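You operate a simulated robot arm through the tools that you are given. There is no shell and no other tool.

Carry out the task below with a simulated two-armed robot. There is one attempt and no reset: what you move stays moved.

TASK
Take the rinse canister on the top of the winding bench and put it away on the bottom shelf of the stores rack. Put one of the wire ends from the top of the winding bench on the upper shelf of the tall rack. Fetch the narrow brush from the top of the winding bench and set it on the shelf of the winding bench. Take the brown carton marked "Liner" from the top of the winding bench and put it on the top of the reject locker. Take the lid off the grease tin and lay it down on the top of the winding bench. Put the tray on the top of the wall bench away on the top of the low bench. Put the square cap from the top of the wall bench on the upper shelf of the tall rack. Put the coil from the middle shelf of the counter on the top of the gauge table. Open the counter drawer, take the soap bottle and leave it in the inside of the counter drawer and shut the drawer again. Put the paper roll on the top of the check bench away on the upper shelf of the stores rack. The order is free. Set down upright: rinse canister, brown carton, soap bottle, paper roll.

Only the result counts: the job must be done as asked and must still hold three seconds after the hand-in. Knocking over, shifting, dropping, spilling or breaking anything else fails it. A push-on lid holds only when it is set on centred and level and pressed home; a screw cap is set on level and turned clockwise until tight.

THE ROBOT
Two 7-joint arms with fingered hands on one trunk, on a base that moves. Base frame: it is fixed to the floor where the robot stands at the start and does not move with it; the origin is under the middle of the robot, x ahead of it, y to its left, z up. Units: m, rad, N and s.
The left shoulder is at the start at [0.022, 0.104, 1.4], the right one opposite. With the tool pointing down near the work surface each hand reaches from about 0.1 to 0.46 m from the robot's upright axis, wherever it stands, measured 20 degrees to its own side. Places, roughly: bottom shelf of the stores rack [-0.1, -5.7, 0.2]; brown carton [3, 1.75, 0.75]; coil (12x5x3 cm) [6.8, -2.6, 0.5]; counter drawer [6.4, -2.7, 0.9]; grease tin [2.25, 1.75, 0.75]; inside of the counter drawer [6.4, -2.6, 0.8]; narrow brush (5x3x5 cm) [2.8, 1.8, 0.8]; paper roll (6x6x12 cm) [4.2, -5.5, 0.9]; rinse canister [2.5, 1.5, 1]; shelf of the winding bench [2.7, 1.5, 0.3]; soap bottle [6.25, -2.75, 1.25]; square cap [3, 3.75, 0.75]; top of the gauge table [5.3, -0.1, 0.9]; top of the low bench [-1.9, -0.7, 0.6]; top of the reject locker [4.9, 1.9, 1.3]; tray (16x8x2 cm) [2.7, 3.5, 0.7]; upper shelf of the stores rack [-0.1, -5.7, 1]; upper shelf of the tall rack [0.7, 3.3, 1.2]; wire end (8x2x2 cm) [2.3, 1.6, 0.8]. Payload 2.4 kg a hand.
The tool frame of a hand sits at the grasp point between the pads (the TCP): z along the fingers, y along the line on which they close. The tips reach 0.017 m beyond it. The gripper opens to 0.088 m; its body begins 0.047 m behind the TCP. The gripper is a hand of 2 fingers: y runs from the thumb to the fingers, the wrist lies at [0, 0, -0.165] in the tool frame, and closing takes about 1.5 s.
Orientation is told as [roll, pitch, yaw] about the base's x, y, z axes, in that order, counted from this pose: with the fingers straight down and closing along the base's y, the tool's x points along the base's -x, its y along +y and its z along -z.

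THE INTERFACE
- The arms move only by the tool jog_arm. It takes "left_steps", "right_steps" or both (then of equal length, played together; a hand with none holds still); each is a list of rows, each an object (a shift or turn left out is 0, a gripper value left out holds the last) with "claw": the opening, from 0 (shut) to 1 (fully open); "offset": the shift along the base's x, y, z in m, a list of three; "turn": the turn, a rotation vector about the base's x, y, z in rad, a list of three. In form: [{"claw": claw, "offset": [dx, dy, dz], "turn": [ax, ay, az]}, ...]. A call has 1 to 20 rows; each row is the pose to reach, as a shift and turn from the pose commanded when the call began. Each row takes 0.2 s and may step no farther than 0.05 m and 0.15 rad from the row before; otherwise, or with a gripper value out of range, the whole call is refused. A pose out of reach is approached as far as the arm can. The call stops where the force on the tool passes 40 N (or 10 N more than at its start, if that is more) or the arm is blocked; 0.2 s more then pass. The fingers move at their own pace (about 0.153 m/s each) and stop on an object; they squeeze with about 25 N. The grip force told is the motor's: it shows also when the fingers shut on nothing. Time passes only in rows, and 0.2 s behind the last, so rows that repeat a pose let the fingers close. The reply holds the time, the measured pose of the TCP, the force on the tool along the base axes, the opening and the grip force, in the units named above and with some noise, with the torque about the TCP (base axes, N m) and any sound that the robot's microphone picked up.
- Cameras (640 x 400 px; columns grow to the right, rows downward): "scene" is now at [0.1142, -0.0022, 1.2707]; the picture's right is [0.02, -1.00, -0.00], its down [-0.53, -0.01, -0.85] and it looks along [0.85, 0.02, -0.53] (base axes); focal length 249 px, centre (320, 200). "left" rides on the left gripper at [-0.05, 0.003, -0.063] in its tool frame; the picture's right is [-0.06, -1.00, 0.00], its down [0.78, -0.05, -0.62] and it looks along [0.62, -0.04, 0.79] (tool axes); focal length 275 px, centre (320, 200). "right" rides on the right gripper at [0.05, 0.003, -0.063] in its tool frame; the picture's right is [-0.06, 1.00, 0.00], its down [-0.78, -0.05, -0.62] and it looks along [-0.62, -0.04, 0.79] (tool axes); focal length 275 px, centre (320, 200). There is no depth. A picture from a camera that has moved, and an enlarged one, comes with that camera's place and axes in the base frame and with its lens. The place of the scene camera against the robot may be out by one fixed shift of up to 0.018 m in any direction.
- camera(camera): a new picture of that camera. No time passes.
- slide_trunk(by): moves the trunk up (or, below 0, down) by that many m; the arms and the scene camera ride with it, the base frame stays. It gives what a move gives, with no picture.
- base_move(legs): drives the robot by 1 to 6 legs, each [ahead, left, turn to the left] in m, m and rad, along the robot's own axes; the way and the turn of a leg run together, so that a leg with both is an arc; at most 1.5 m and 3.142 rad a leg. The arms and the cameras ride along, it lands a little off, and it stops where it bumps. It gives what a move gives.
- set_grasp(shape, hand): the hand has 2 fingers and takes this shape, open, in about a second: jaw (thumb against the fingers, like two jaws); tri (thumb and two fingers); tip (a fingertip pinch); poke (one finger out to press); point (the index stretched); flat (the hand flat); cup (the hand cupped); fist (a fist). The gripper value then closes the fingers along that shape, each until it touches; the sizes above hold for jaw. It gives what a move gives, with no picture.
- head_to(pan, tilt): turns the head with the scene camera to pan (to the left, within 1.047 rad either way) and tilt (down, from -0.506 to 1.204), counted from straight ahead of the robot (the tilt from the chest, where the trunk bows). It gives what a move gives.
- enlarge(camera, box): a new picture of the part [left, top, right, bottom] of that camera's present view, enlarged. No time passes.
- sign_off(): hands the job in; it is judged then, once.

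Nothing tells you exact positions but the pictures and the camera data. Unless the task says otherwise, let go and move clear before handing in.

The tools are called after "Request:" by a JSON object that holds its "method" and its "body". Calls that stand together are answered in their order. jog_arm: Moves the arms, as the interface text tells. Its arguments: {"type":"object","properties":{"left_steps":{"type":"array","items":{"type":"object","properties":{"claw":{"type":"number"},"offset":{"type":"array","items":{"type":"number"}},"turn":{"type":"array","items":{"type":"number"}}}}},"right_steps":{"type":"array","items":{"type":"object","properties":{"claw":{"type":"number"},"offset":{"type":"array","items":{"type":"number"}},"turn":{"type":"array","items":{"type":"number"}}}}}},"required":[]} The other tools are called the same way: slide_trunk (by) moves the trunk up or down; set_grasp (shape, hand) gives the hand a shape; base_move (legs) drives the base; head_to (pan, tilt) turns the head that bears the scene camera; camera (camera) takes a picture; enlarge (camera, box) takes an enlarged picture of a part of a camera's view; sign_off () hands the job in.

At the start:

```text
time: 0.0
left_tool_pos: [0.3899, 0.1481, 1.1002]
left_tool_rot: [0.019, -0.005, 0.009]
left_contact_force: [-1.0, -0.5, -1.3]
left_torque: [-0.01, 0.0, -0.03]
left_finger_gap: 0.0879
left_gripper_force: 0.0
left_shape: jaw
right_tool_pos: [0.3808, -0.1576, 1.1511]
right_tool_rot: [0.001, 0.0, -0.001]
right_contact_force: [0.1, -0.3, -0.4]
right_torque: [0.0, -0.03, -0.02]
right_finger_gap: 0.0878
right_gripper_force: 0.1
right_shape: jaw
trunk travel left (down, up): [-0.629, 0.221]
robot x, y, heading: [0.0008, 0.0027, 0.001]
head pan, tilt (commanded): [0.075, 0.513]
```

scene: 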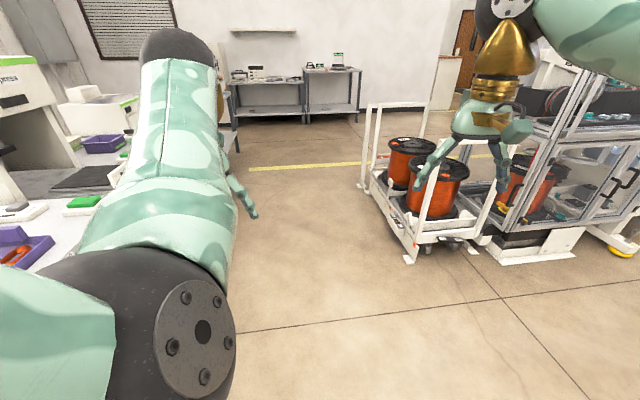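
right: 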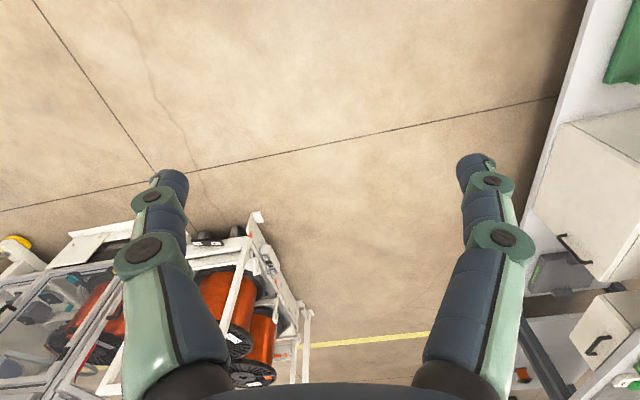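
left: 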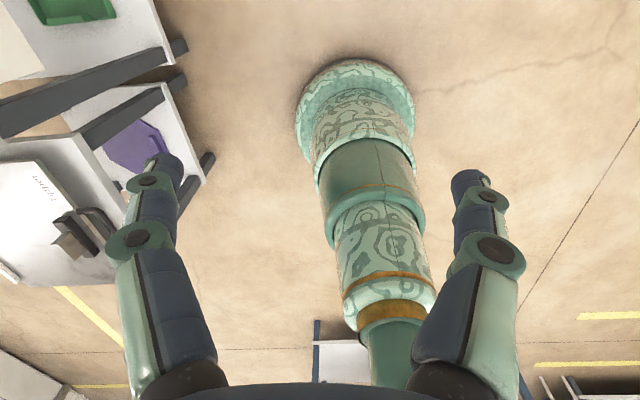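

I see a workshop with benches to my left and some racks; the arms partly block the view. I'll look around with the head first to map the surroundings.

Request:
{"method": "head_to", "body": {"pan": 0.9, "tilt": 0.4}}

```text
time: 1.1
left_tool_pos: [0.3898, 0.1516, 1.1009]
left_tool_rot: [0.026, -0.008, 0.014]
left_contact_force: [0.6, -0.4, -0.6]
left_torque: [0.0, 0.03, 0.01]
left_finger_gap: 0.0881
left_gripper_force: 0.1
left_shape: jaw
right_tool_pos: [0.3805, -0.1587, 1.1512]
right_tool_rot: [0.001, 0.0, 0.001]
right_contact_force: [-1.0, 0.1, -0.2]
right_torque: [0.02, -0.01, -0.02]
right_finger_gap: 0.0882
right_gripper_force: 0.1
right_shape: jaw
trunk travel left (down, up): [-0.629, 0.221]
robot x, y, heading: [-0.0029, 0.0015, -0.003]
head pan, tilt (commanded): [0.901, 0.4]
```

Request:
{"method": "camera", "body": {"camera": "scene"}}

```text
taken
camera scene: at [0.1151, 0.001, 1.2745], right [0.06, -1.0, 0.0], down [-0.49, -0.03, -0.87], along [0.87, 0.05, -0.49], focal length 249 px, centre (320, 200)
```

scene: 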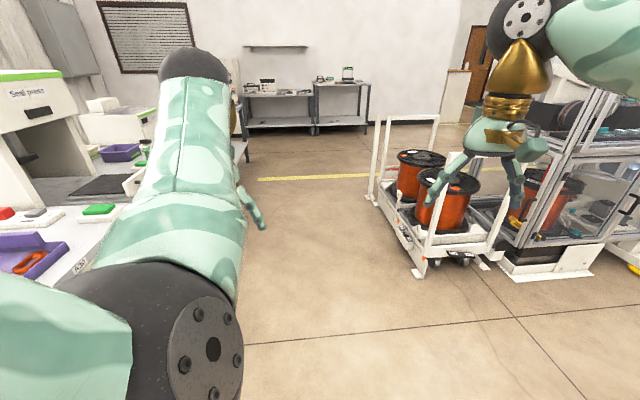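

The head had not finished turning; I'll let some time pass and look again.

Request:
{"method": "head_to", "body": {"pan": 0.9, "tilt": 0.4}}

Request:
{"method": "camera", "body": {"camera": "scene"}}

```text
time: 1.8
left_tool_pos: [0.3916, 0.1508, 1.1008]
left_tool_rot: [0.028, -0.007, 0.013]
left_contact_force: [-0.1, -0.1, 0.3]
left_torque: [0.02, 0.02, 0.0]
left_finger_gap: 0.0879
left_gripper_force: 0.1
left_shape: jaw
right_tool_pos: [0.3805, -0.1578, 1.1517]
right_tool_rot: [0.001, 0.0, 0.0]
right_contact_force: [-0.2, 0.3, -0.3]
right_torque: [0.01, 0.01, 0.03]
right_finger_gap: 0.0879
right_gripper_force: 0.0
right_shape: jaw
trunk travel left (down, up): [-0.629, 0.221]
robot x, y, heading: [0.0014, -0.0003, 0.003]
head pan, tilt (commanded): [0.901, 0.4]
```

```text
taken
camera scene: at [0.1152, 0.0013, 1.2751], right [0.06, -1.0, 0.0], down [-0.49, -0.03, -0.87], along [0.87, 0.05, -0.49], focal length 249 px, centre (320, 200)
```

scene: 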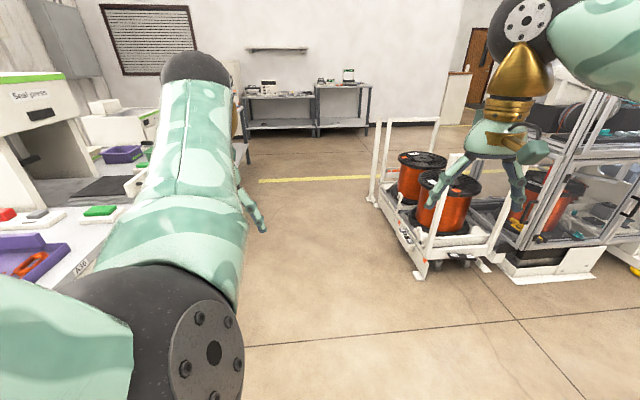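

The camera barely turned for the commanded pan. I'll try the other way to see how the head responds.

Request:
{"method": "head_to", "body": {"pan": -0.9, "tilt": 0.2}}

Request:
{"method": "camera", "body": {"camera": "scene"}}

```text
time: 3.5
left_tool_pos: [0.3906, 0.1497, 1.0999]
left_tool_rot: [0.026, -0.006, 0.013]
left_contact_force: [-0.7, -0.7, -0.1]
left_torque: [0.0, 0.0, -0.02]
left_finger_gap: 0.0881
left_gripper_force: 0.0
left_shape: jaw
right_tool_pos: [0.3797, -0.1593, 1.1513]
right_tool_rot: [0.0, 0.0, 0.0]
right_contact_force: [0.6, -0.1, 0.5]
right_torque: [0.0, -0.01, 0.01]
right_finger_gap: 0.0881
right_gripper_force: 0.0
right_shape: jaw
trunk travel left (down, up): [-0.629, 0.221]
robot x, y, heading: [-0.0015, -0.0018, 0.002]
head pan, tilt (commanded): [-0.901, 0.201]
```

```text
taken
camera scene: at [0.0893, -0.0717, 1.2946], right [-0.72, -0.69, 0.0], down [-0.2, 0.21, -0.96], along [0.66, -0.69, -0.29], focal length 249 px, centre (320, 200)
```

scene: 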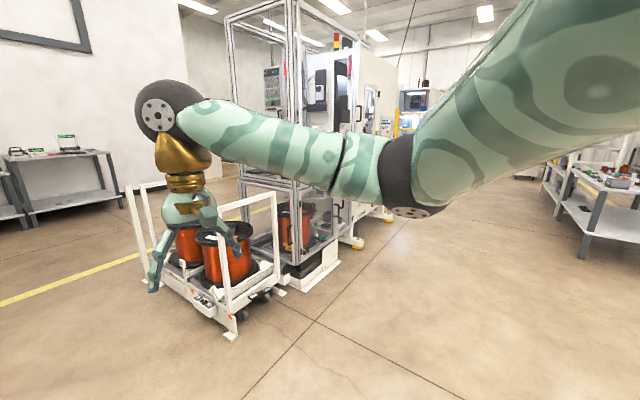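

Panning right works; panning left seems limited by the left arm. I'll look straight down to see my base, and then check the cell on the right.

Request:
{"method": "head_to", "body": {"pan": 0.0, "tilt": 1.2}}

Request:
{"method": "camera", "body": {"camera": "scene"}}

```text
time: 4.8
left_tool_pos: [0.3902, 0.1501, 1.1003]
left_tool_rot: [0.024, -0.005, 0.013]
left_contact_force: [0.8, 0.0, 0.4]
left_torque: [-0.02, 0.0, -0.02]
left_finger_gap: 0.0879
left_gripper_force: 0.1
left_shape: jaw
right_tool_pos: [0.3812, -0.1577, 1.1499]
right_tool_rot: [0.001, 0.0, 0.0]
right_contact_force: [0.3, 0.1, -1.2]
right_torque: [-0.03, -0.02, 0.04]
right_finger_gap: 0.0879
right_gripper_force: 0.1
right_shape: jaw
trunk travel left (down, up): [-0.629, 0.221]
robot x, y, heading: [0.001, 0.0, 0.002]
head pan, tilt (commanded): [0.0, 1.201]
```

```text
taken
camera scene: at [0.0835, -0.0067, 1.2247], right [-0.04, -1.0, 0.0], down [-0.92, 0.04, -0.4], along [0.4, -0.02, -0.92], focal length 249 px, centre (320, 200)
```

scene: 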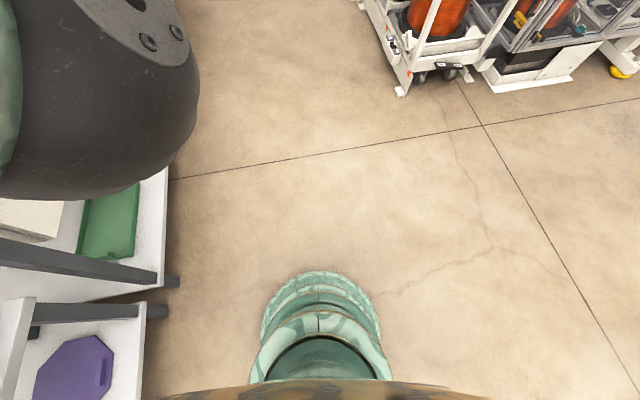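

The base looks about 0.27 m in radius, with a bench to my left at about y=0.65 and a spool cart ahead on the right. I'll turn left in place to see the winding bench.

Request:
{"method": "base_move", "body": {"legs": [[0, 0, 0.7]]}}

Request:
{"method": "head_to", "body": {"pan": -0.2, "tilt": 0.4}}

Request:
{"method": "camera", "body": {"camera": "scene"}}

```text
time: 7.1
left_tool_pos: [0.2025, 0.365, 1.0999]
left_tool_rot: [0.024, -0.008, 0.714]
left_contact_force: [-0.6, 0.0, -0.8]
left_torque: [0.03, 0.02, -0.01]
left_finger_gap: 0.088
left_gripper_force: 0.1
left_shape: jaw
right_tool_pos: [0.3925, 0.1232, 1.1515]
right_tool_rot: [-0.002, 0.0, 0.7]
right_contact_force: [-0.2, -0.7, -0.3]
right_torque: [-0.01, 0.0, 0.0]
right_finger_gap: 0.0881
right_gripper_force: 0.0
right_shape: jaw
trunk travel left (down, up): [-0.629, 0.221]
robot x, y, heading: [0.0002, -0.0005, 0.704]
head pan, tilt (commanded): [0.0, 1.201]
```

```text
time: 8.2
left_tool_pos: [0.2023, 0.3664, 1.1003]
left_tool_rot: [0.027, -0.007, 0.713]
left_contact_force: [-1.1, -0.4, 0.5]
left_torque: [0.0, -0.01, 0.0]
left_finger_gap: 0.0879
left_gripper_force: 0.1
left_shape: jaw
right_tool_pos: [0.3925, 0.1236, 1.1518]
right_tool_rot: [0.0, 0.002, 0.7]
right_contact_force: [-0.2, -0.1, -0.6]
right_torque: [0.02, 0.0, 0.0]
right_finger_gap: 0.0878
right_gripper_force: 0.0
right_shape: jaw
trunk travel left (down, up): [-0.629, 0.221]
robot x, y, heading: [0.0004, 0.0001, 0.7]
head pan, tilt (commanded): [-0.201, 0.4]
```

```text
taken
camera scene: at [0.0997, 0.0574, 1.2851], right [0.48, -0.88, 0.0], down [-0.34, -0.19, -0.92], along [0.81, 0.44, -0.39], focal length 249 px, centre (320, 200)
```

scene: 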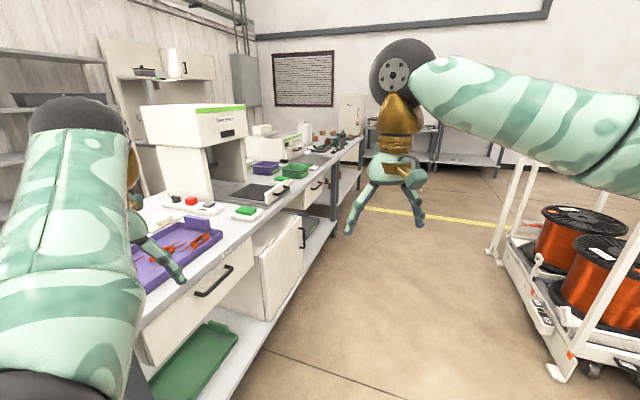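

The seal-press bench stands left, with another bench behind it that should be the winding bench. I'll enlarge that area.

Request:
{"method": "enlarge", "body": {"camera": "scene", "box": [220, 90, 380, 190]}}

Request:
{"method": "enlarge", "body": {"camera": "scene", "box": [0, 30, 200, 155]}}

```text
4.00 times, centred on (300, 140) of scene
camera zoom: at [0.0997, 0.0574, 1.2851], right [0.48, -0.88, 0.0], down [-0.34, -0.19, -0.92], along [0.81, 0.44, -0.39], focal length 997 px, centre (400, 440)
```

zoom: 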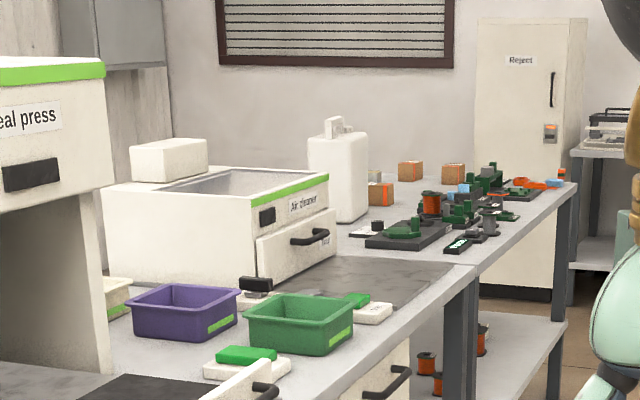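

```text
3.20 times, centred on (100, 92) of scene
camera zoom: at [0.0997, 0.0574, 1.2851], right [0.48, -0.88, 0.0], down [-0.34, -0.19, -0.92], along [0.81, 0.44, -0.39], focal length 798 px, centre (1024, 544)
```

zoom: 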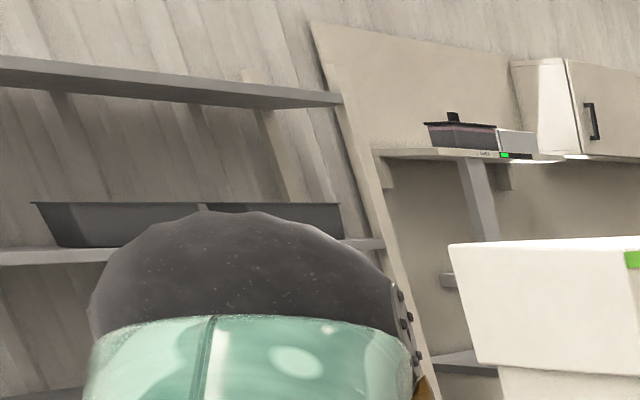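

The winding bench is beyond the seal-press bench with cartons, the white canister and spools, and the reject locker stands behind it. I'll drive along the aisle toward it.

Request:
{"method": "base_move", "body": {"legs": [[1.168, -0.787, 0.0], [0.38, -0.32, 0.5]]}}

Request:
{"method": "camera", "body": {"camera": "scene"}}

```text
time: 17.9
left_tool_pos: [1.9089, 0.6724, 1.1012]
left_tool_rot: [0.026, -0.007, 1.197]
left_contact_force: [-0.7, 0.0, 1.1]
left_torque: [0.03, -0.01, -0.01]
left_finger_gap: 0.0877
left_gripper_force: 0.0
left_shape: jaw
right_tool_pos: [2.1894, 0.5452, 1.1504]
right_tool_rot: [-0.001, 0.001, 1.181]
right_contact_force: [-0.3, 0.0, -0.9]
right_torque: [0.0, 0.0, 0.02]
right_finger_gap: 0.0881
right_gripper_force: 0.1
right_shape: jaw
trunk travel left (down, up): [-0.629, 0.221]
robot x, y, heading: [1.8972, 0.2553, 1.18]
head pan, tilt (commanded): [-0.201, 0.4]
```

```text
taken
camera scene: at [1.9594, 0.3507, 1.2851], right [0.83, -0.56, 0.0], down [-0.22, -0.32, -0.92], along [0.51, 0.77, -0.39], focal length 249 px, centre (320, 200)
```

scene: 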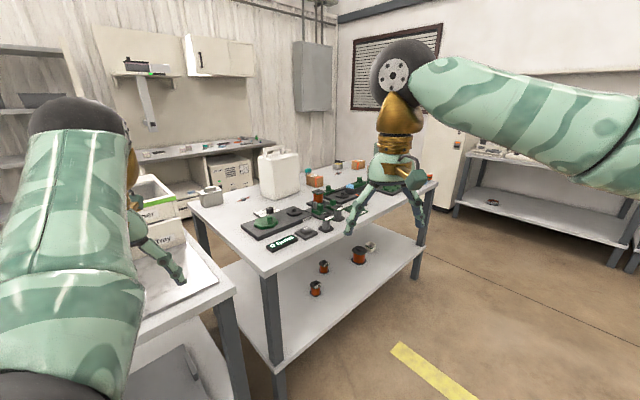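

Now the winding bench is clearly visible, rotated slightly, with the wall bench behind it. I'll enlarge to identify objects.

Request:
{"method": "enlarge", "body": {"camera": "scene", "box": [180, 130, 380, 255]}}

Request:
{"method": "enlarge", "body": {"camera": "scene", "box": [280, 130, 440, 230]}}

Request:
{"method": "enlarge", "body": {"camera": "scene", "box": [80, 30, 280, 155]}}

```text
3.20 times, centred on (280, 192) of scene
camera zoom: at [1.9594, 0.3507, 1.2851], right [0.83, -0.56, 0.0], down [-0.22, -0.32, -0.92], along [0.51, 0.77, -0.39], focal length 798 px, centre (448, 224)
```

zoom: 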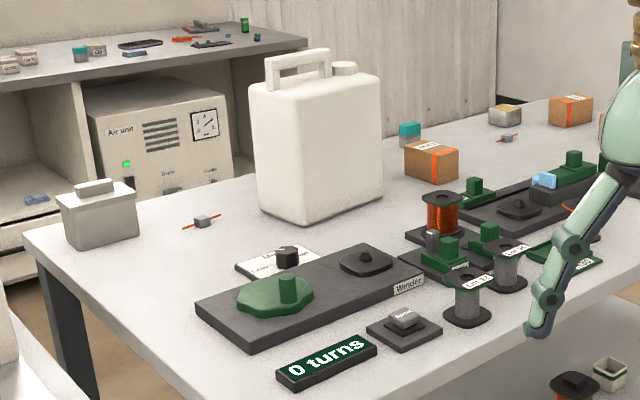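

```text
4.00 times, centred on (360, 180) of scene
camera zoom: at [1.9594, 0.3507, 1.2851], right [0.83, -0.56, 0.0], down [-0.22, -0.32, -0.92], along [0.51, 0.77, -0.39], focal length 997 px, centre (160, 280)
```

zoom: 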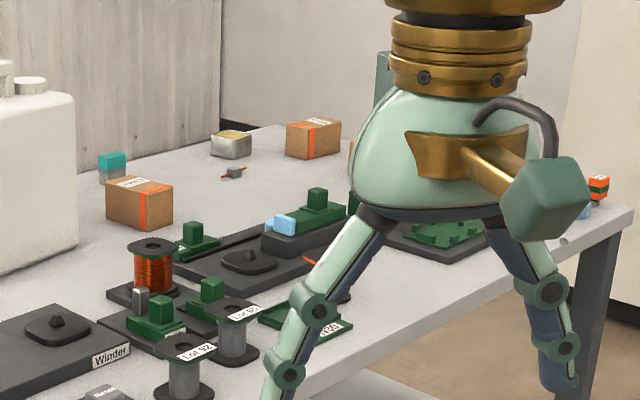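

```text
3.20 times, centred on (180, 92) of scene
camera zoom: at [1.9594, 0.3507, 1.2851], right [0.83, -0.56, 0.0], down [-0.22, -0.32, -0.92], along [0.51, 0.77, -0.39], focal length 798 px, centre (768, 544)
```

zoom: 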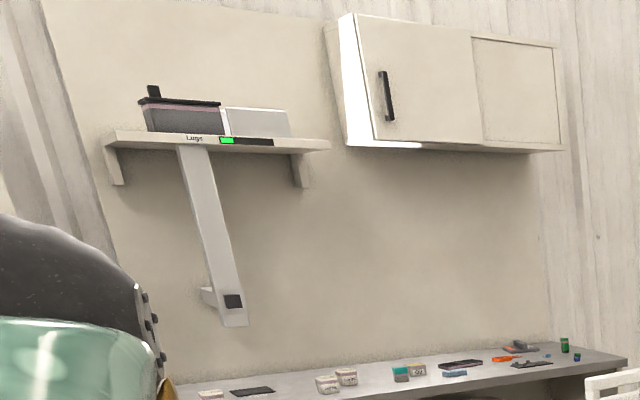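

I can see the grease tin (back left corner), canister, wire ends, cartons and brush, most of them closer to the bench's back side. I'll drive around the right end to get behind the bench.

Request:
{"method": "base_move", "body": {"legs": [[0.511, -0.979, 0.0], [0.697, -0.903, 0.0]]}}

Request:
{"method": "head_to", "body": {"pan": 0.1, "tilt": 0.4}}

Request:
{"method": "camera", "body": {"camera": "scene"}}

```text
time: 28.9
left_tool_pos: [4.0954, 1.0968, 1.1001]
left_tool_rot: [0.027, -0.007, 1.205]
left_contact_force: [-0.3, 0.3, 0.2]
left_torque: [-0.02, 0.0, -0.02]
left_finger_gap: 0.088
left_gripper_force: 0.0
left_shape: jaw
right_tool_pos: [4.3789, 0.9708, 1.1504]
right_tool_rot: [0.001, -0.001, 1.193]
right_contact_force: [0.6, -0.1, -0.7]
right_torque: [0.01, -0.02, -0.05]
right_finger_gap: 0.0874
right_gripper_force: 0.1
right_shape: jaw
trunk travel left (down, up): [-0.629, 0.221]
robot x, y, heading: [4.091, 0.6765, 1.188]
head pan, tilt (commanded): [-0.201, 0.4]
```

```text
time: 29.7
left_tool_pos: [4.0955, 1.0971, 1.1]
left_tool_rot: [0.028, -0.008, 1.203]
left_contact_force: [0.1, -0.1, -0.3]
left_torque: [0.05, 0.01, 0.0]
left_finger_gap: 0.0879
left_gripper_force: 0.1
left_shape: jaw
right_tool_pos: [4.3779, 0.9706, 1.151]
right_tool_rot: [-0.001, 0.0, 1.19]
right_contact_force: [-0.4, 1.0, -0.4]
right_torque: [0.05, 0.0, -0.03]
right_finger_gap: 0.088
right_gripper_force: 0.0
right_shape: jaw
trunk travel left (down, up): [-0.629, 0.221]
robot x, y, heading: [4.0898, 0.6779, 1.196]
head pan, tilt (commanded): [0.099, 0.4]
```

```text
taken
camera scene: at [4.1285, 0.7851, 1.2851], right [0.94, -0.33, 0.0], down [-0.13, -0.37, -0.92], along [0.3, 0.87, -0.39], focal length 249 px, centre (320, 200)
```

scene: 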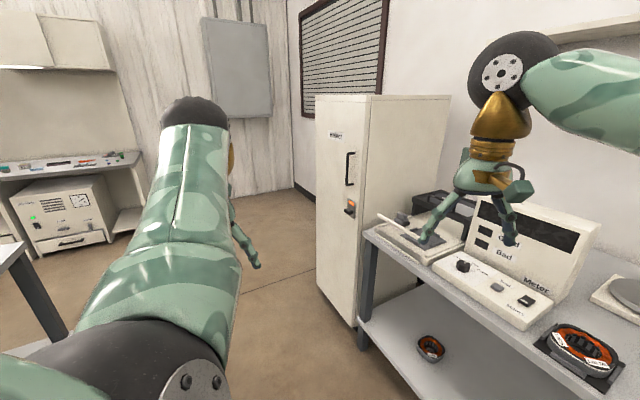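

The gap between the winding bench and the reject locker is about 1 m. I'll face +y and pass through to the area behind the bench.

Request:
{"method": "base_move", "body": {"legs": [[0, 0, 0.38], [0.5, 0.1, 0], [1.3, 0.0, 0]]}}

Request:
{"method": "head_to", "body": {"pan": 0.0, "tilt": 0.4}}

Request:
{"method": "camera", "body": {"camera": "scene"}}

```text
time: 39.9
left_tool_pos: [3.8571, 2.8658, 1.1]
left_tool_rot: [0.029, -0.006, 1.576]
left_contact_force: [-0.5, 0.0, -0.6]
left_torque: [-0.01, -0.01, -0.02]
left_finger_gap: 0.0881
left_gripper_force: 0.0
left_shape: jaw
right_tool_pos: [4.1667, 2.8538, 1.151]
right_tool_rot: [-0.001, 0.0, 1.562]
right_contact_force: [0.0, 0.0, -0.2]
right_torque: [0.0, 0.0, 0.01]
right_finger_gap: 0.0882
right_gripper_force: 0.1
right_shape: jaw
trunk travel left (down, up): [-0.629, 0.221]
robot x, y, heading: [4.0072, 2.4737, 1.567]
head pan, tilt (commanded): [0.099, 0.4]
```

```text
time: 40.6
left_tool_pos: [3.8568, 2.8666, 1.1006]
left_tool_rot: [0.028, -0.007, 1.576]
left_contact_force: [-0.2, 0.3, -0.8]
left_torque: [0.03, 0.01, 0.0]
left_finger_gap: 0.088
left_gripper_force: 0.0
left_shape: jaw
right_tool_pos: [4.1663, 2.8545, 1.1511]
right_tool_rot: [0.002, -0.001, 1.561]
right_contact_force: [-0.5, -0.3, 0.1]
right_torque: [0.02, 0.02, 0.0]
right_finger_gap: 0.0878
right_gripper_force: 0.0
right_shape: jaw
trunk travel left (down, up): [-0.629, 0.221]
robot x, y, heading: [4.0048, 2.4751, 1.565]
head pan, tilt (commanded): [0.0, 0.4]
```

```text
taken
camera scene: at [4.0041, 2.5896, 1.2851], right [1.0, -0.01, 0.0], down [0.0, -0.39, -0.92], along [0.01, 0.92, -0.39], focal length 249 px, centre (320, 200)
```

scene: 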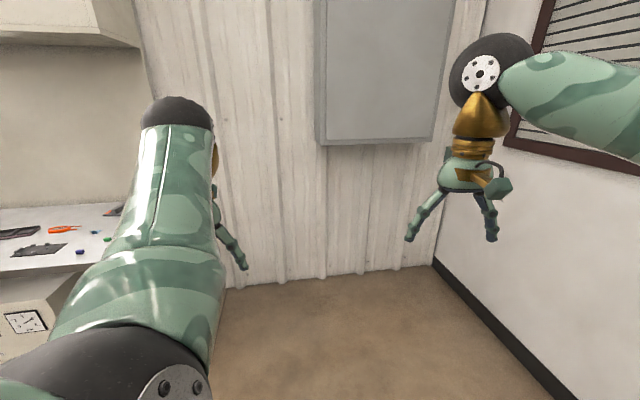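

I'm past the bench end. I'll turn left to face along -x to see the winding bench from behind and the wall bench.

Request:
{"method": "base_move", "body": {"legs": [[0, 0, 1.57]]}}

Request:
{"method": "camera", "body": {"camera": "scene"}}

```text
time: 44.9
left_tool_pos: [3.6143, 2.322, 1.1011]
left_tool_rot: [0.028, -0.006, -3.126]
left_contact_force: [1.0, -0.1, 0.0]
left_torque: [0.03, 0.02, 0.0]
left_finger_gap: 0.0877
left_gripper_force: 0.1
left_shape: jaw
right_tool_pos: [3.6248, 2.6319, 1.1509]
right_tool_rot: [0.002, 0.0, -3.139]
right_contact_force: [0.2, -0.3, 0.0]
right_torque: [0.0, 0.02, -0.01]
right_finger_gap: 0.0879
right_gripper_force: 0.1
right_shape: jaw
trunk travel left (down, up): [-0.629, 0.221]
robot x, y, heading: [4.0052, 2.4737, -3.142]
head pan, tilt (commanded): [0.0, 0.4]
```

```text
taken
camera scene: at [3.8837, 2.47, 1.2851], right [0.0, 1.0, 0.0], down [0.39, 0.0, -0.92], along [-0.92, 0.0, -0.39], focal length 249 px, centre (320, 200)
```

scene: 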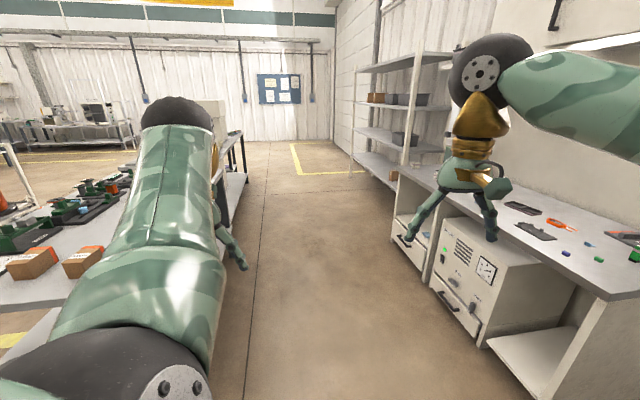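

The aisle between the benches is wide, and the tall rack is at its far end. I'll drive to behind the winding bench and face it.

Request:
{"method": "base_move", "body": {"legs": [[1.15, -0.1, 0], [0, 0, 1.57]]}}

Request:
{"method": "head_to", "body": {"pan": 0.0, "tilt": 0.6}}

Request:
{"method": "camera", "body": {"camera": "scene"}}

```text
time: 54.5
left_tool_pos: [3.0148, 2.1811, 1.1007]
left_tool_rot: [0.028, -0.007, -1.552]
left_contact_force: [0.3, -1.0, 0.1]
left_torque: [0.04, -0.01, 0.0]
left_finger_gap: 0.0879
left_gripper_force: 0.0
left_shape: jaw
right_tool_pos: [2.7062, 2.1916, 1.1523]
right_tool_rot: [0.001, 0.0, -1.567]
right_contact_force: [0.4, -0.8, -0.2]
right_torque: [0.02, 0.01, -0.01]
right_finger_gap: 0.088
right_gripper_force: 0.0
right_shape: jaw
trunk travel left (down, up): [-0.629, 0.221]
robot x, y, heading: [2.8628, 2.5699, -1.564]
head pan, tilt (commanded): [0.0, 0.4]
```

```text
time: 55.2
left_tool_pos: [3.0153, 2.182, 1.1004]
left_tool_rot: [0.029, -0.007, -1.55]
left_contact_force: [-0.3, 0.1, 0.1]
left_torque: [-0.01, 0.04, -0.03]
left_finger_gap: 0.0877
left_gripper_force: 0.0
left_shape: jaw
right_tool_pos: [2.7059, 2.1905, 1.1516]
right_tool_rot: [0.0, -0.001, -1.568]
right_contact_force: [-0.4, -0.5, 0.4]
right_torque: [0.03, 0.0, 0.0]
right_finger_gap: 0.088
right_gripper_force: 0.0
right_shape: jaw
trunk travel left (down, up): [-0.629, 0.221]
robot x, y, heading: [2.8585, 2.5739, -1.567]
head pan, tilt (commanded): [0.0, 0.6]
```

```text
taken
camera scene: at [2.8606, 2.4524, 1.267], right [-1.0, 0.0, 0.0], down [0.0, 0.56, -0.83], along [0.0, -0.83, -0.56], focal length 249 px, centre (320, 200)
```

scene: 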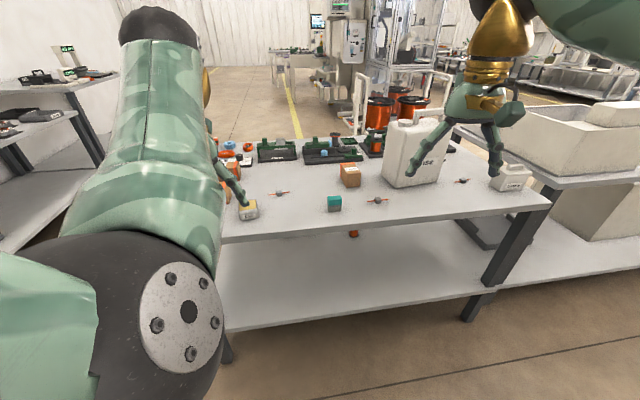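

I'm behind the winding bench and see the brush (teal), wire ends, a carton, the canister and the grease tin. I'll enlarge to read the labels.

Request:
{"method": "enlarge", "body": {"camera": "scene", "box": [230, 120, 390, 220]}}

Request:
{"method": "enlarge", "body": {"camera": "scene", "box": [380, 110, 560, 222]}}

Request:
{"method": "camera", "body": {"camera": "left"}}

Request:
{"method": "camera", "body": {"camera": "right"}}

```text
4.00 times, centred on (310, 170) of scene
camera zoom: at [2.8606, 2.4524, 1.267], right [-1.0, 0.0, 0.0], down [0.0, 0.56, -0.83], along [0.0, -0.83, -0.56], focal length 997 px, centre (360, 320)
```

zoom: 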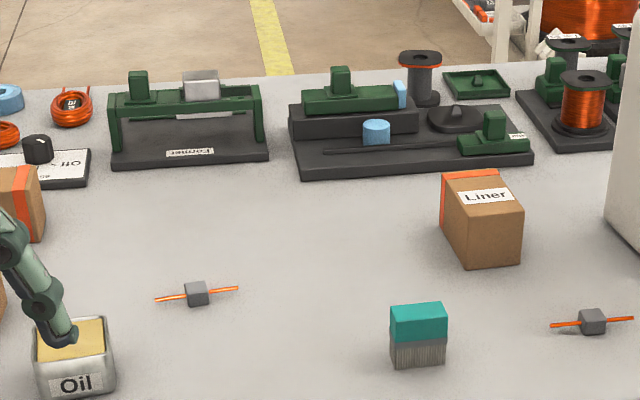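

```text
3.56 times, centred on (470, 166) of scene
camera zoom: at [2.8606, 2.4524, 1.267], right [-1.0, 0.0, 0.0], down [0.0, 0.56, -0.83], along [0.0, -0.83, -0.56], focal length 886 px, centre (-213, 321)
```

zoom: 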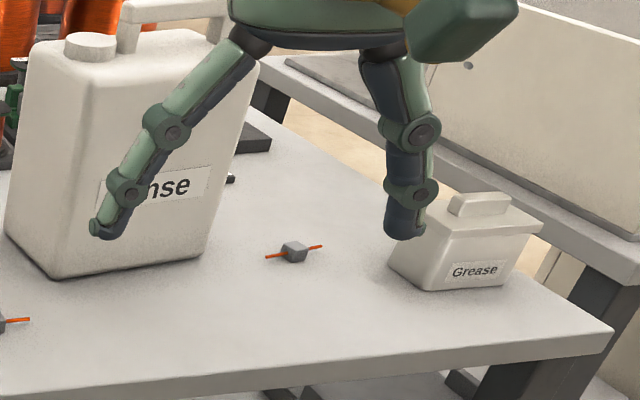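

```text
taken
camera left: at [3.0168, 2.1327, 1.1647], right [-1.0, -0.08, -0.03], down [-0.08, 0.79, 0.61], along [-0.03, 0.61, -0.79], focal length 275 px, centre (320, 200)
```

left: 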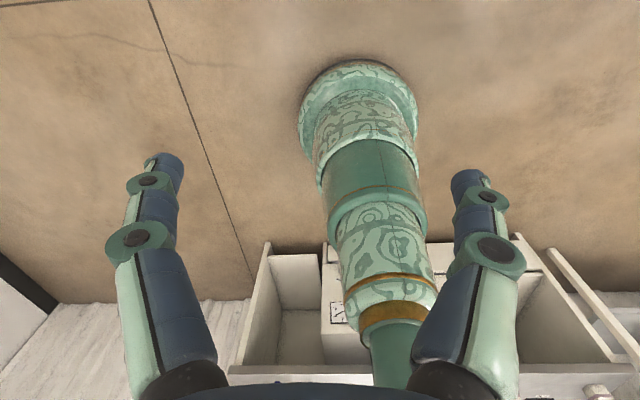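

```text
taken
camera right: at [2.7089, 2.2418, 1.2153], right [1.0, -0.06, 0.0], down [-0.04, -0.78, 0.62], along [-0.04, -0.62, -0.79], focal length 275 px, centre (320, 200)
```

right: 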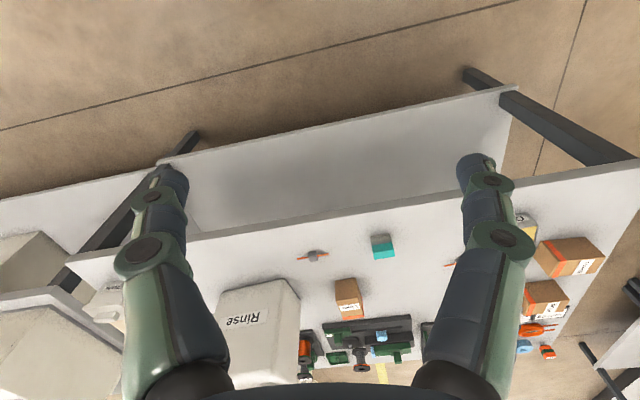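

The "Liner" carton is the one beside the brush, and "Grease" and "Rinse" are at the right end of my view. The bench's back edge runs with slope about 0.185, so I'll align to it and move closer.

Request:
{"method": "base_move", "body": {"legs": [[0, 0, 0.18], [0.299, -0.035, 0]]}}

Request:
{"method": "head_to", "body": {"pan": -0.3, "tilt": 0.9}}

Request:
{"method": "camera", "body": {"camera": "scene"}}

Request:
{"method": "camera", "body": {"camera": "right"}}

```text
time: 58.0
left_tool_pos: [3.1027, 1.9149, 1.1009]
left_tool_rot: [0.028, -0.006, -1.374]
left_contact_force: [-0.2, -1.2, 0.9]
left_torque: [0.0, 0.0, -0.03]
left_finger_gap: 0.0881
left_gripper_force: 0.1
left_shape: jaw
right_tool_pos: [2.7964, 1.8673, 1.1509]
right_tool_rot: [0.0, 0.0, -1.39]
right_contact_force: [-0.3, -0.3, -0.3]
right_torque: [0.01, 0.0, -0.01]
right_finger_gap: 0.088
right_gripper_force: 0.0
right_shape: jaw
trunk travel left (down, up): [-0.629, 0.221]
robot x, y, heading: [2.8834, 2.2754, -1.386]
head pan, tilt (commanded): [0.0, 0.6]
```

```text
time: 58.8
left_tool_pos: [3.1034, 1.914, 1.1006]
left_tool_rot: [0.027, -0.007, -1.372]
left_contact_force: [0.1, 0.5, 0.0]
left_torque: [-0.01, 0.03, -0.01]
left_finger_gap: 0.088
left_gripper_force: 0.0
left_shape: jaw
right_tool_pos: [2.7961, 1.8666, 1.1508]
right_tool_rot: [0.001, 0.0, -1.391]
right_contact_force: [0.1, -0.8, -0.7]
right_torque: [-0.02, -0.02, -0.01]
right_finger_gap: 0.0879
right_gripper_force: 0.0
right_shape: jaw
trunk travel left (down, up): [-0.629, 0.221]
robot x, y, heading: [2.8814, 2.2701, -1.388]
head pan, tilt (commanded): [-0.3, 0.901]
```

```text
taken
camera scene: at [2.8769, 2.165, 1.2422], right [-0.99, 0.12, 0.0], down [0.09, 0.78, -0.62], along [-0.07, -0.62, -0.78], focal length 249 px, centre (320, 200)
```

scene: 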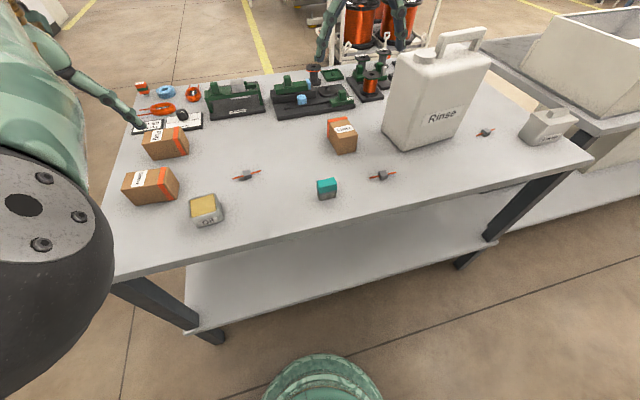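

```text
taken
camera right: at [2.7908, 1.9186, 1.2153], right [0.99, 0.12, 0.0], down [0.09, -0.78, 0.62], along [0.07, -0.61, -0.79], focal length 275 px, centre (320, 200)
```

right: 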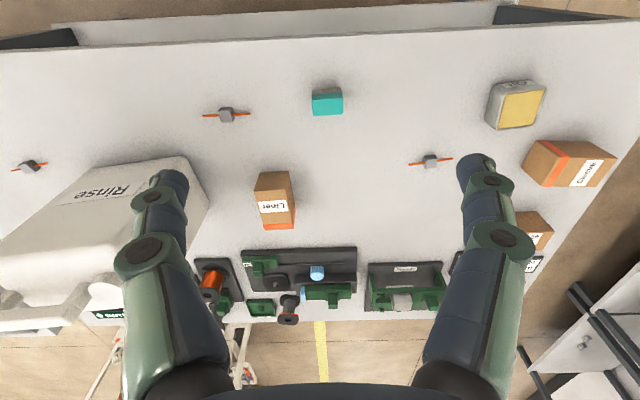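

Both views give consistent positions: brush near (2.82, 1.79), table height around 0.75–0.78. I'll lower the trunk a bit and bring the right hand, tilted forward, toward the brush.

Request:
{"method": "slide_trunk", "body": {"by": -0.2}}

Request:
{"method": "jog_arm", "body": {"right_steps": [{"turn": [-0.138, -0.025, 0]}, {"turn": [-0.275, -0.051, 0]}, {"turn": [-0.413, -0.076, 0]}, {"turn": [-0.55, -0.102, 0]}, {"turn": [-0.688, -0.127, 0]}]}}

Request:
{"method": "camera", "body": {"camera": "right"}}

Request:
{"method": "camera", "body": {"camera": "scene"}}

```text
time: 61.0
left_tool_pos: [3.1154, 1.9146, 0.9026]
left_tool_rot: [0.053, -0.018, -1.361]
left_contact_force: [-0.4, 0.0, 0.2]
left_torque: [0.0, -0.02, -0.02]
left_finger_gap: 0.088
left_gripper_force: 0.0
left_shape: jaw
right_tool_pos: [2.7968, 1.8682, 0.9511]
right_tool_rot: [0.0, 0.001, -1.388]
right_contact_force: [-0.4, 0.6, -0.7]
right_torque: [-0.02, 0.02, 0.03]
right_finger_gap: 0.0879
right_gripper_force: 0.1
right_shape: jaw
trunk travel left (down, up): [-0.429, 0.421]
robot x, y, heading: [2.8795, 2.27, -1.382]
head pan, tilt (commanded): [-0.3, 0.901]
```

```text
time: 62.2
left_tool_pos: [3.1147, 1.9127, 0.9045]
left_tool_rot: [0.051, -0.015, -1.361]
left_contact_force: [-0.1, 0.1, 0.1]
left_torque: [-0.02, -0.01, 0.01]
left_finger_gap: 0.0882
left_gripper_force: 0.0
left_shape: jaw
right_tool_pos: [2.7967, 1.8672, 0.9505]
right_tool_rot: [0.001, -0.702, -1.389]
right_contact_force: [0.8, -0.2, 0.4]
right_torque: [-0.01, 0.0, 0.01]
right_finger_gap: 0.0878
right_gripper_force: 0.0
right_shape: jaw
trunk travel left (down, up): [-0.429, 0.421]
robot x, y, heading: [2.8835, 2.2717, -1.386]
head pan, tilt (commanded): [-0.3, 0.901]
```

```text
taken
camera right: at [2.7853, 1.9473, 0.9682], right [0.99, 0.13, 0.04], down [-0.01, -0.2, 0.98], along [0.14, -0.97, -0.2], focal length 275 px, centre (320, 200)
```

right: 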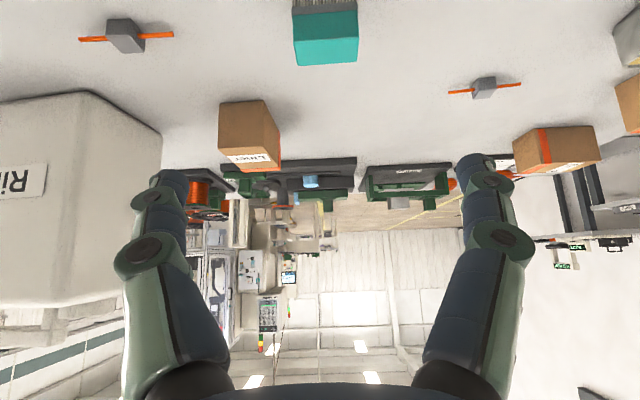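

```text
taken
camera scene: at [2.8773, 2.1625, 1.0412], right [-0.99, 0.12, 0.0], down [0.09, 0.78, -0.62], along [-0.07, -0.62, -0.78], focal length 249 px, centre (320, 200)
```

scene: 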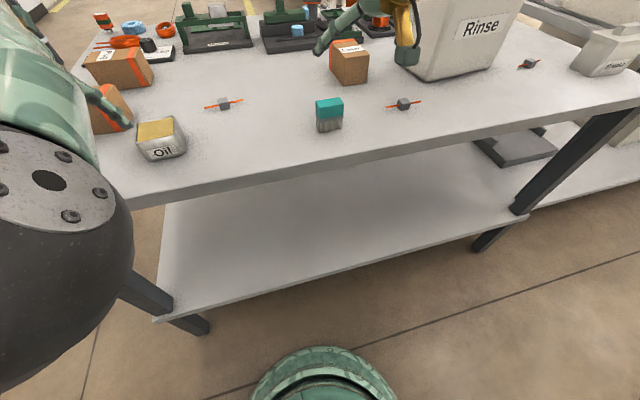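

Triangulating gives the bench top at about z=0.775 and the brush centre near (2.82, 1.775), top 0.825. I'll approach along the tilted tool axis and check before closing.

Request:
{"method": "jog_arm", "body": {"right_steps": [{"offset": [0.005, 0.02, -0.04]}, {"offset": [0.01, 0.005, -0.07]}, {"offset": [0.016, -0.02, -0.1]}]}}

Request:
{"method": "camera", "body": {"camera": "right"}}

Request:
{"method": "camera", "body": {"camera": "scene"}}

```text
time: 63.0
left_tool_pos: [3.1151, 1.9139, 0.9022]
left_tool_rot: [0.052, -0.015, -1.361]
left_contact_force: [0.5, 0.2, -0.3]
left_torque: [-0.02, 0.01, 0.0]
left_finger_gap: 0.0877
left_gripper_force: 0.0
left_shape: jaw
right_tool_pos: [2.8128, 1.8464, 0.849]
right_tool_rot: [0.0, -0.701, -1.388]
right_contact_force: [0.0, 0.1, 1.1]
right_torque: [-0.03, 0.05, -0.03]
right_finger_gap: 0.0879
right_gripper_force: 0.0
right_shape: jaw
trunk travel left (down, up): [-0.429, 0.421]
robot x, y, heading: [2.885, 2.269, -1.39]
head pan, tilt (commanded): [-0.3, 0.901]
```

```text
taken
camera right: at [2.8015, 1.9261, 0.8658], right [0.99, 0.13, 0.04], down [-0.01, -0.21, 0.98], along [0.14, -0.97, -0.2], focal length 275 px, centre (320, 200)
```

right: 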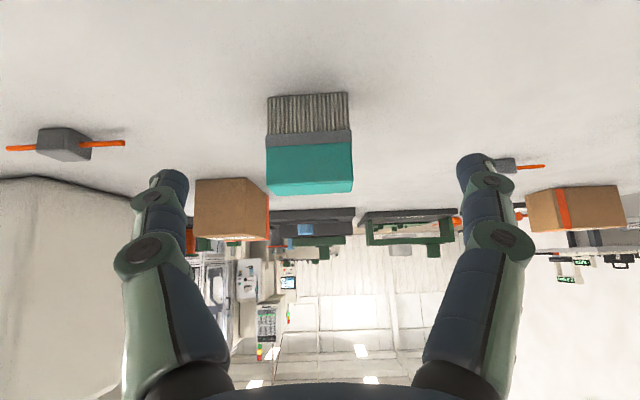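

```text
taken
camera scene: at [2.8774, 2.1624, 1.0412], right [-0.99, 0.12, 0.0], down [0.09, 0.78, -0.62], along [-0.07, -0.62, -0.78], focal length 249 px, centre (320, 200)
```

scene: 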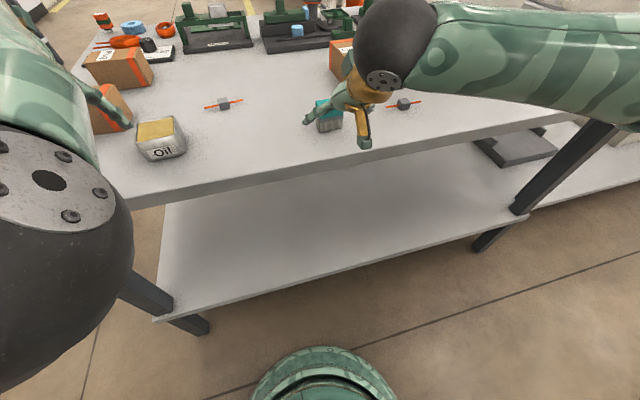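

The brush stands between the fingers' approach path, face at y≈1.79. I'll slide in around it and close the fingers.

Request:
{"method": "jog_arm", "body": {"right_steps": [{"offset": [0.004, -0.03, -0.022]}, {"offset": [0.006, -0.055, -0.036]}, {"offset": [0.006, -0.069, -0.043]}, {"offset": [0.006, -0.069, -0.043], "claw": 0}, {"offset": [0.006, -0.069, -0.043], "claw": 0}, {"offset": [0.006, -0.069, -0.043], "claw": 0}, {"offset": [0.006, -0.069, -0.043], "claw": 0}, {"offset": [0.006, -0.069, -0.043], "claw": 0}, {"offset": [0.006, -0.069, -0.043], "claw": 0}]}}

Request:
{"method": "camera", "body": {"camera": "right"}}

```text
time: 65.0
left_tool_pos: [3.115, 1.913, 0.9038]
left_tool_rot: [0.052, -0.018, -1.361]
left_contact_force: [0.1, -0.2, 0.2]
left_torque: [-0.04, -0.01, 0.03]
left_finger_gap: 0.088
left_gripper_force: 0.0
left_shape: jaw
right_tool_pos: [2.8201, 1.7776, 0.8083]
right_tool_rot: [-0.001, -0.701, -1.388]
right_contact_force: [0.4, -3.0, 6.7]
right_torque: [-0.03, 0.06, 0.03]
right_finger_gap: 0.0203
right_gripper_force: 25.1
right_shape: jaw
trunk travel left (down, up): [-0.429, 0.421]
robot x, y, heading: [2.8843, 2.2726, -1.386]
head pan, tilt (commanded): [-0.3, 0.901]
```

```text
taken
camera right: at [2.8081, 1.8574, 0.8249], right [0.99, 0.13, 0.04], down [-0.01, -0.21, 0.98], along [0.14, -0.97, -0.2], focal length 275 px, centre (320, 200)
```

right: 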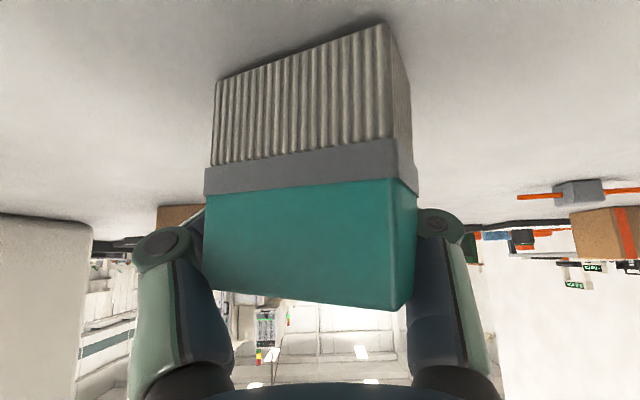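

The gap reading is smaller than the brush width, so I'll check the grip from the scene camera before lifting.

Request:
{"method": "enlarge", "body": {"camera": "scene", "box": [260, 70, 420, 170]}}

Request:
{"method": "jog_arm", "body": {"right_steps": [{"offset": [0, 0, 0.015]}, {"offset": [0, 0, 0.03]}]}}

Request:
{"method": "camera", "body": {"camera": "right"}}

Request:
{"method": "enlarge", "body": {"camera": "scene", "box": [260, 70, 420, 170]}}

```text
4.00 times, centred on (340, 120) of scene
camera zoom: at [2.8775, 2.1627, 1.0413], right [-0.99, 0.12, 0.0], down [0.09, 0.78, -0.62], along [-0.07, -0.62, -0.78], focal length 997 px, centre (240, 520)
```

zoom: 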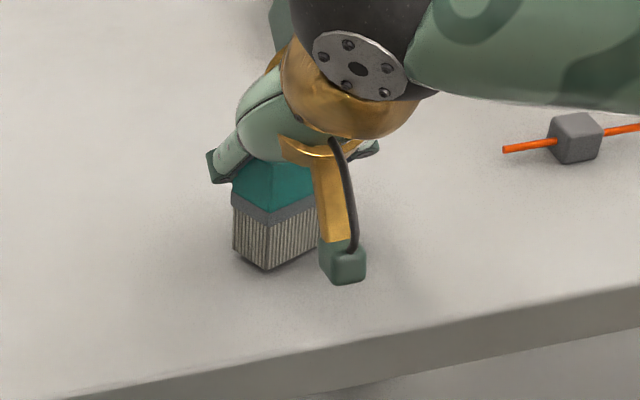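

```text
time: 65.6
left_tool_pos: [3.1149, 1.9131, 0.9037]
left_tool_rot: [0.052, -0.015, -1.361]
left_contact_force: [0.3, 0.4, -0.6]
left_torque: [0.01, -0.03, 0.0]
left_finger_gap: 0.088
left_gripper_force: 0.0
left_shape: jaw
right_tool_pos: [2.8181, 1.7789, 0.8393]
right_tool_rot: [-0.001, -0.699, -1.389]
right_contact_force: [-0.4, 0.4, -0.9]
right_torque: [-0.02, 0.0, -0.02]
right_finger_gap: 0.0199
right_gripper_force: 24.8
right_shape: jaw
trunk travel left (down, up): [-0.429, 0.421]
robot x, y, heading: [2.8853, 2.2735, -1.389]
head pan, tilt (commanded): [-0.3, 0.901]
```

```text
taken
camera right: at [2.8073, 1.8577, 0.8565], right [0.99, 0.13, 0.04], down [-0.01, -0.21, 0.98], along [0.14, -0.97, -0.2], focal length 275 px, centre (320, 200)
```

right: 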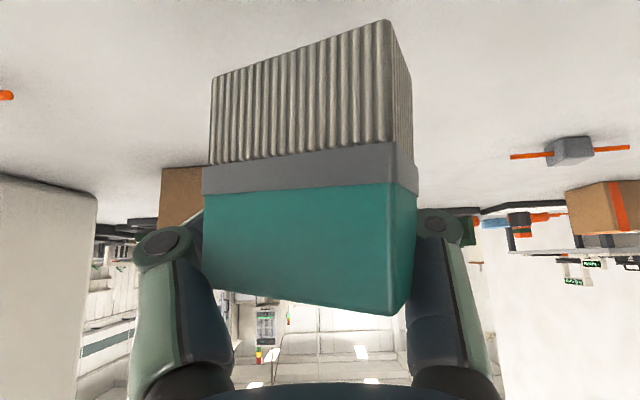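

```text
4.00 times, centred on (340, 120) of scene
camera zoom: at [2.8773, 2.1625, 1.0412], right [-0.99, 0.12, 0.0], down [0.09, 0.78, -0.62], along [-0.07, -0.62, -0.78], focal length 997 px, centre (240, 520)
```

zoom: 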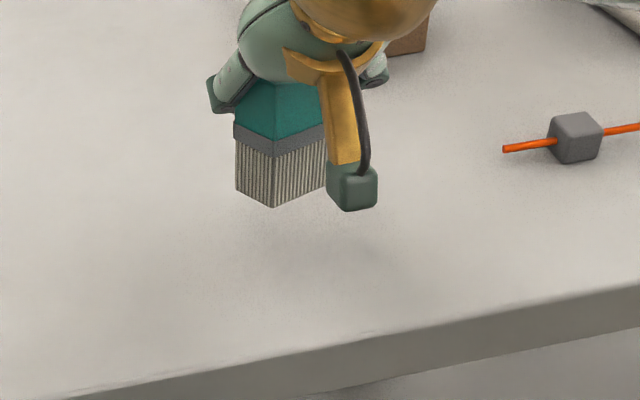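

The brush is held firmly. Next I'll back off, lower the trunk, and approach the shelf (z≈0.295) under the bench from outside.

Request:
{"method": "jog_arm", "body": {"right_steps": [{"offset": [-0.005, 0.03, 0.03]}, {"offset": [-0.01, 0.06, 0.05]}, {"offset": [-0.015, 0.1, 0.05]}]}}

Request:
{"method": "base_move", "body": {"legs": [[-0.4, 0, 0]]}}

Request:
{"method": "slide_trunk", "body": {"by": -0.42}}

Request:
{"method": "camera", "body": {"camera": "scene"}}

Request:
{"method": "camera", "body": {"camera": "right"}}

```text
time: 66.4
left_tool_pos: [3.1153, 1.9134, 0.904]
left_tool_rot: [0.051, -0.019, -1.36]
left_contact_force: [-0.3, -0.7, 0.4]
left_torque: [0.02, -0.01, 0.0]
left_finger_gap: 0.0878
left_gripper_force: 0.1
left_shape: jaw
right_tool_pos: [2.8032, 1.8792, 0.89]
right_tool_rot: [0.001, -0.699, -1.391]
right_contact_force: [-0.6, -0.1, -0.7]
right_torque: [0.0, -0.02, -0.03]
right_finger_gap: 0.0193
right_gripper_force: 24.9
right_shape: jaw
trunk travel left (down, up): [-0.429, 0.421]
robot x, y, heading: [2.8815, 2.2717, -1.389]
head pan, tilt (commanded): [-0.3, 0.901]
```

```text
time: 68.8
left_tool_pos: [3.0426, 2.2996, 0.9038]
left_tool_rot: [0.054, -0.016, -1.363]
left_contact_force: [0.2, -0.1, -0.7]
left_torque: [0.0, 0.01, 0.02]
left_finger_gap: 0.0881
left_gripper_force: 0.1
left_shape: jaw
right_tool_pos: [2.7318, 2.267, 0.8916]
right_tool_rot: [0.0, -0.701, -1.389]
right_contact_force: [0.3, 0.4, -1.0]
right_torque: [0.01, 0.03, 0.03]
right_finger_gap: 0.0189
right_gripper_force: 25.0
right_shape: jaw
trunk travel left (down, up): [-0.429, 0.421]
robot x, y, heading: [2.8126, 2.6594, -1.391]
head pan, tilt (commanded): [-0.3, 0.901]
```

```text
refused: -0.42 is not a number from -0.4 to 0.4
```

```text
taken
camera scene: at [2.8058, 2.5503, 1.0412], right [-0.99, 0.12, 0.0], down [0.09, 0.78, -0.62], along [-0.07, -0.62, -0.78], focal length 249 px, centre (320, 200)
```

scene: 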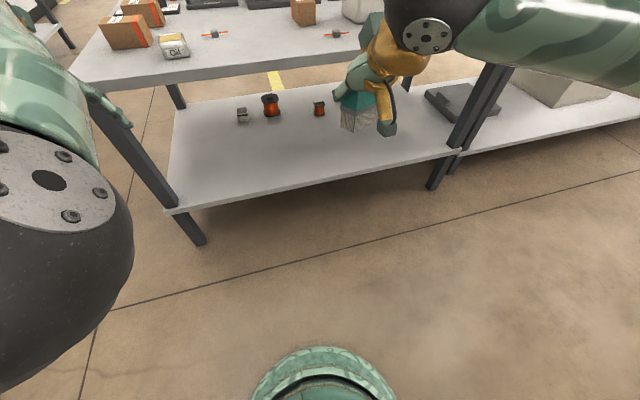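

```text
taken
camera right: at [2.7207, 2.3456, 0.9072], right [0.99, 0.13, 0.04], down [-0.01, -0.21, 0.98], along [0.14, -0.97, -0.2], focal length 275 px, centre (320, 200)
```

right: 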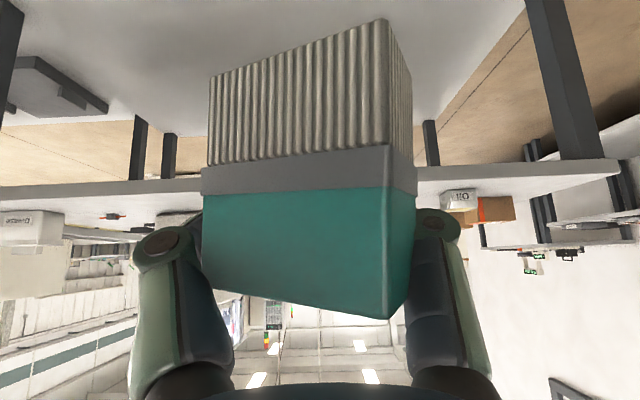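

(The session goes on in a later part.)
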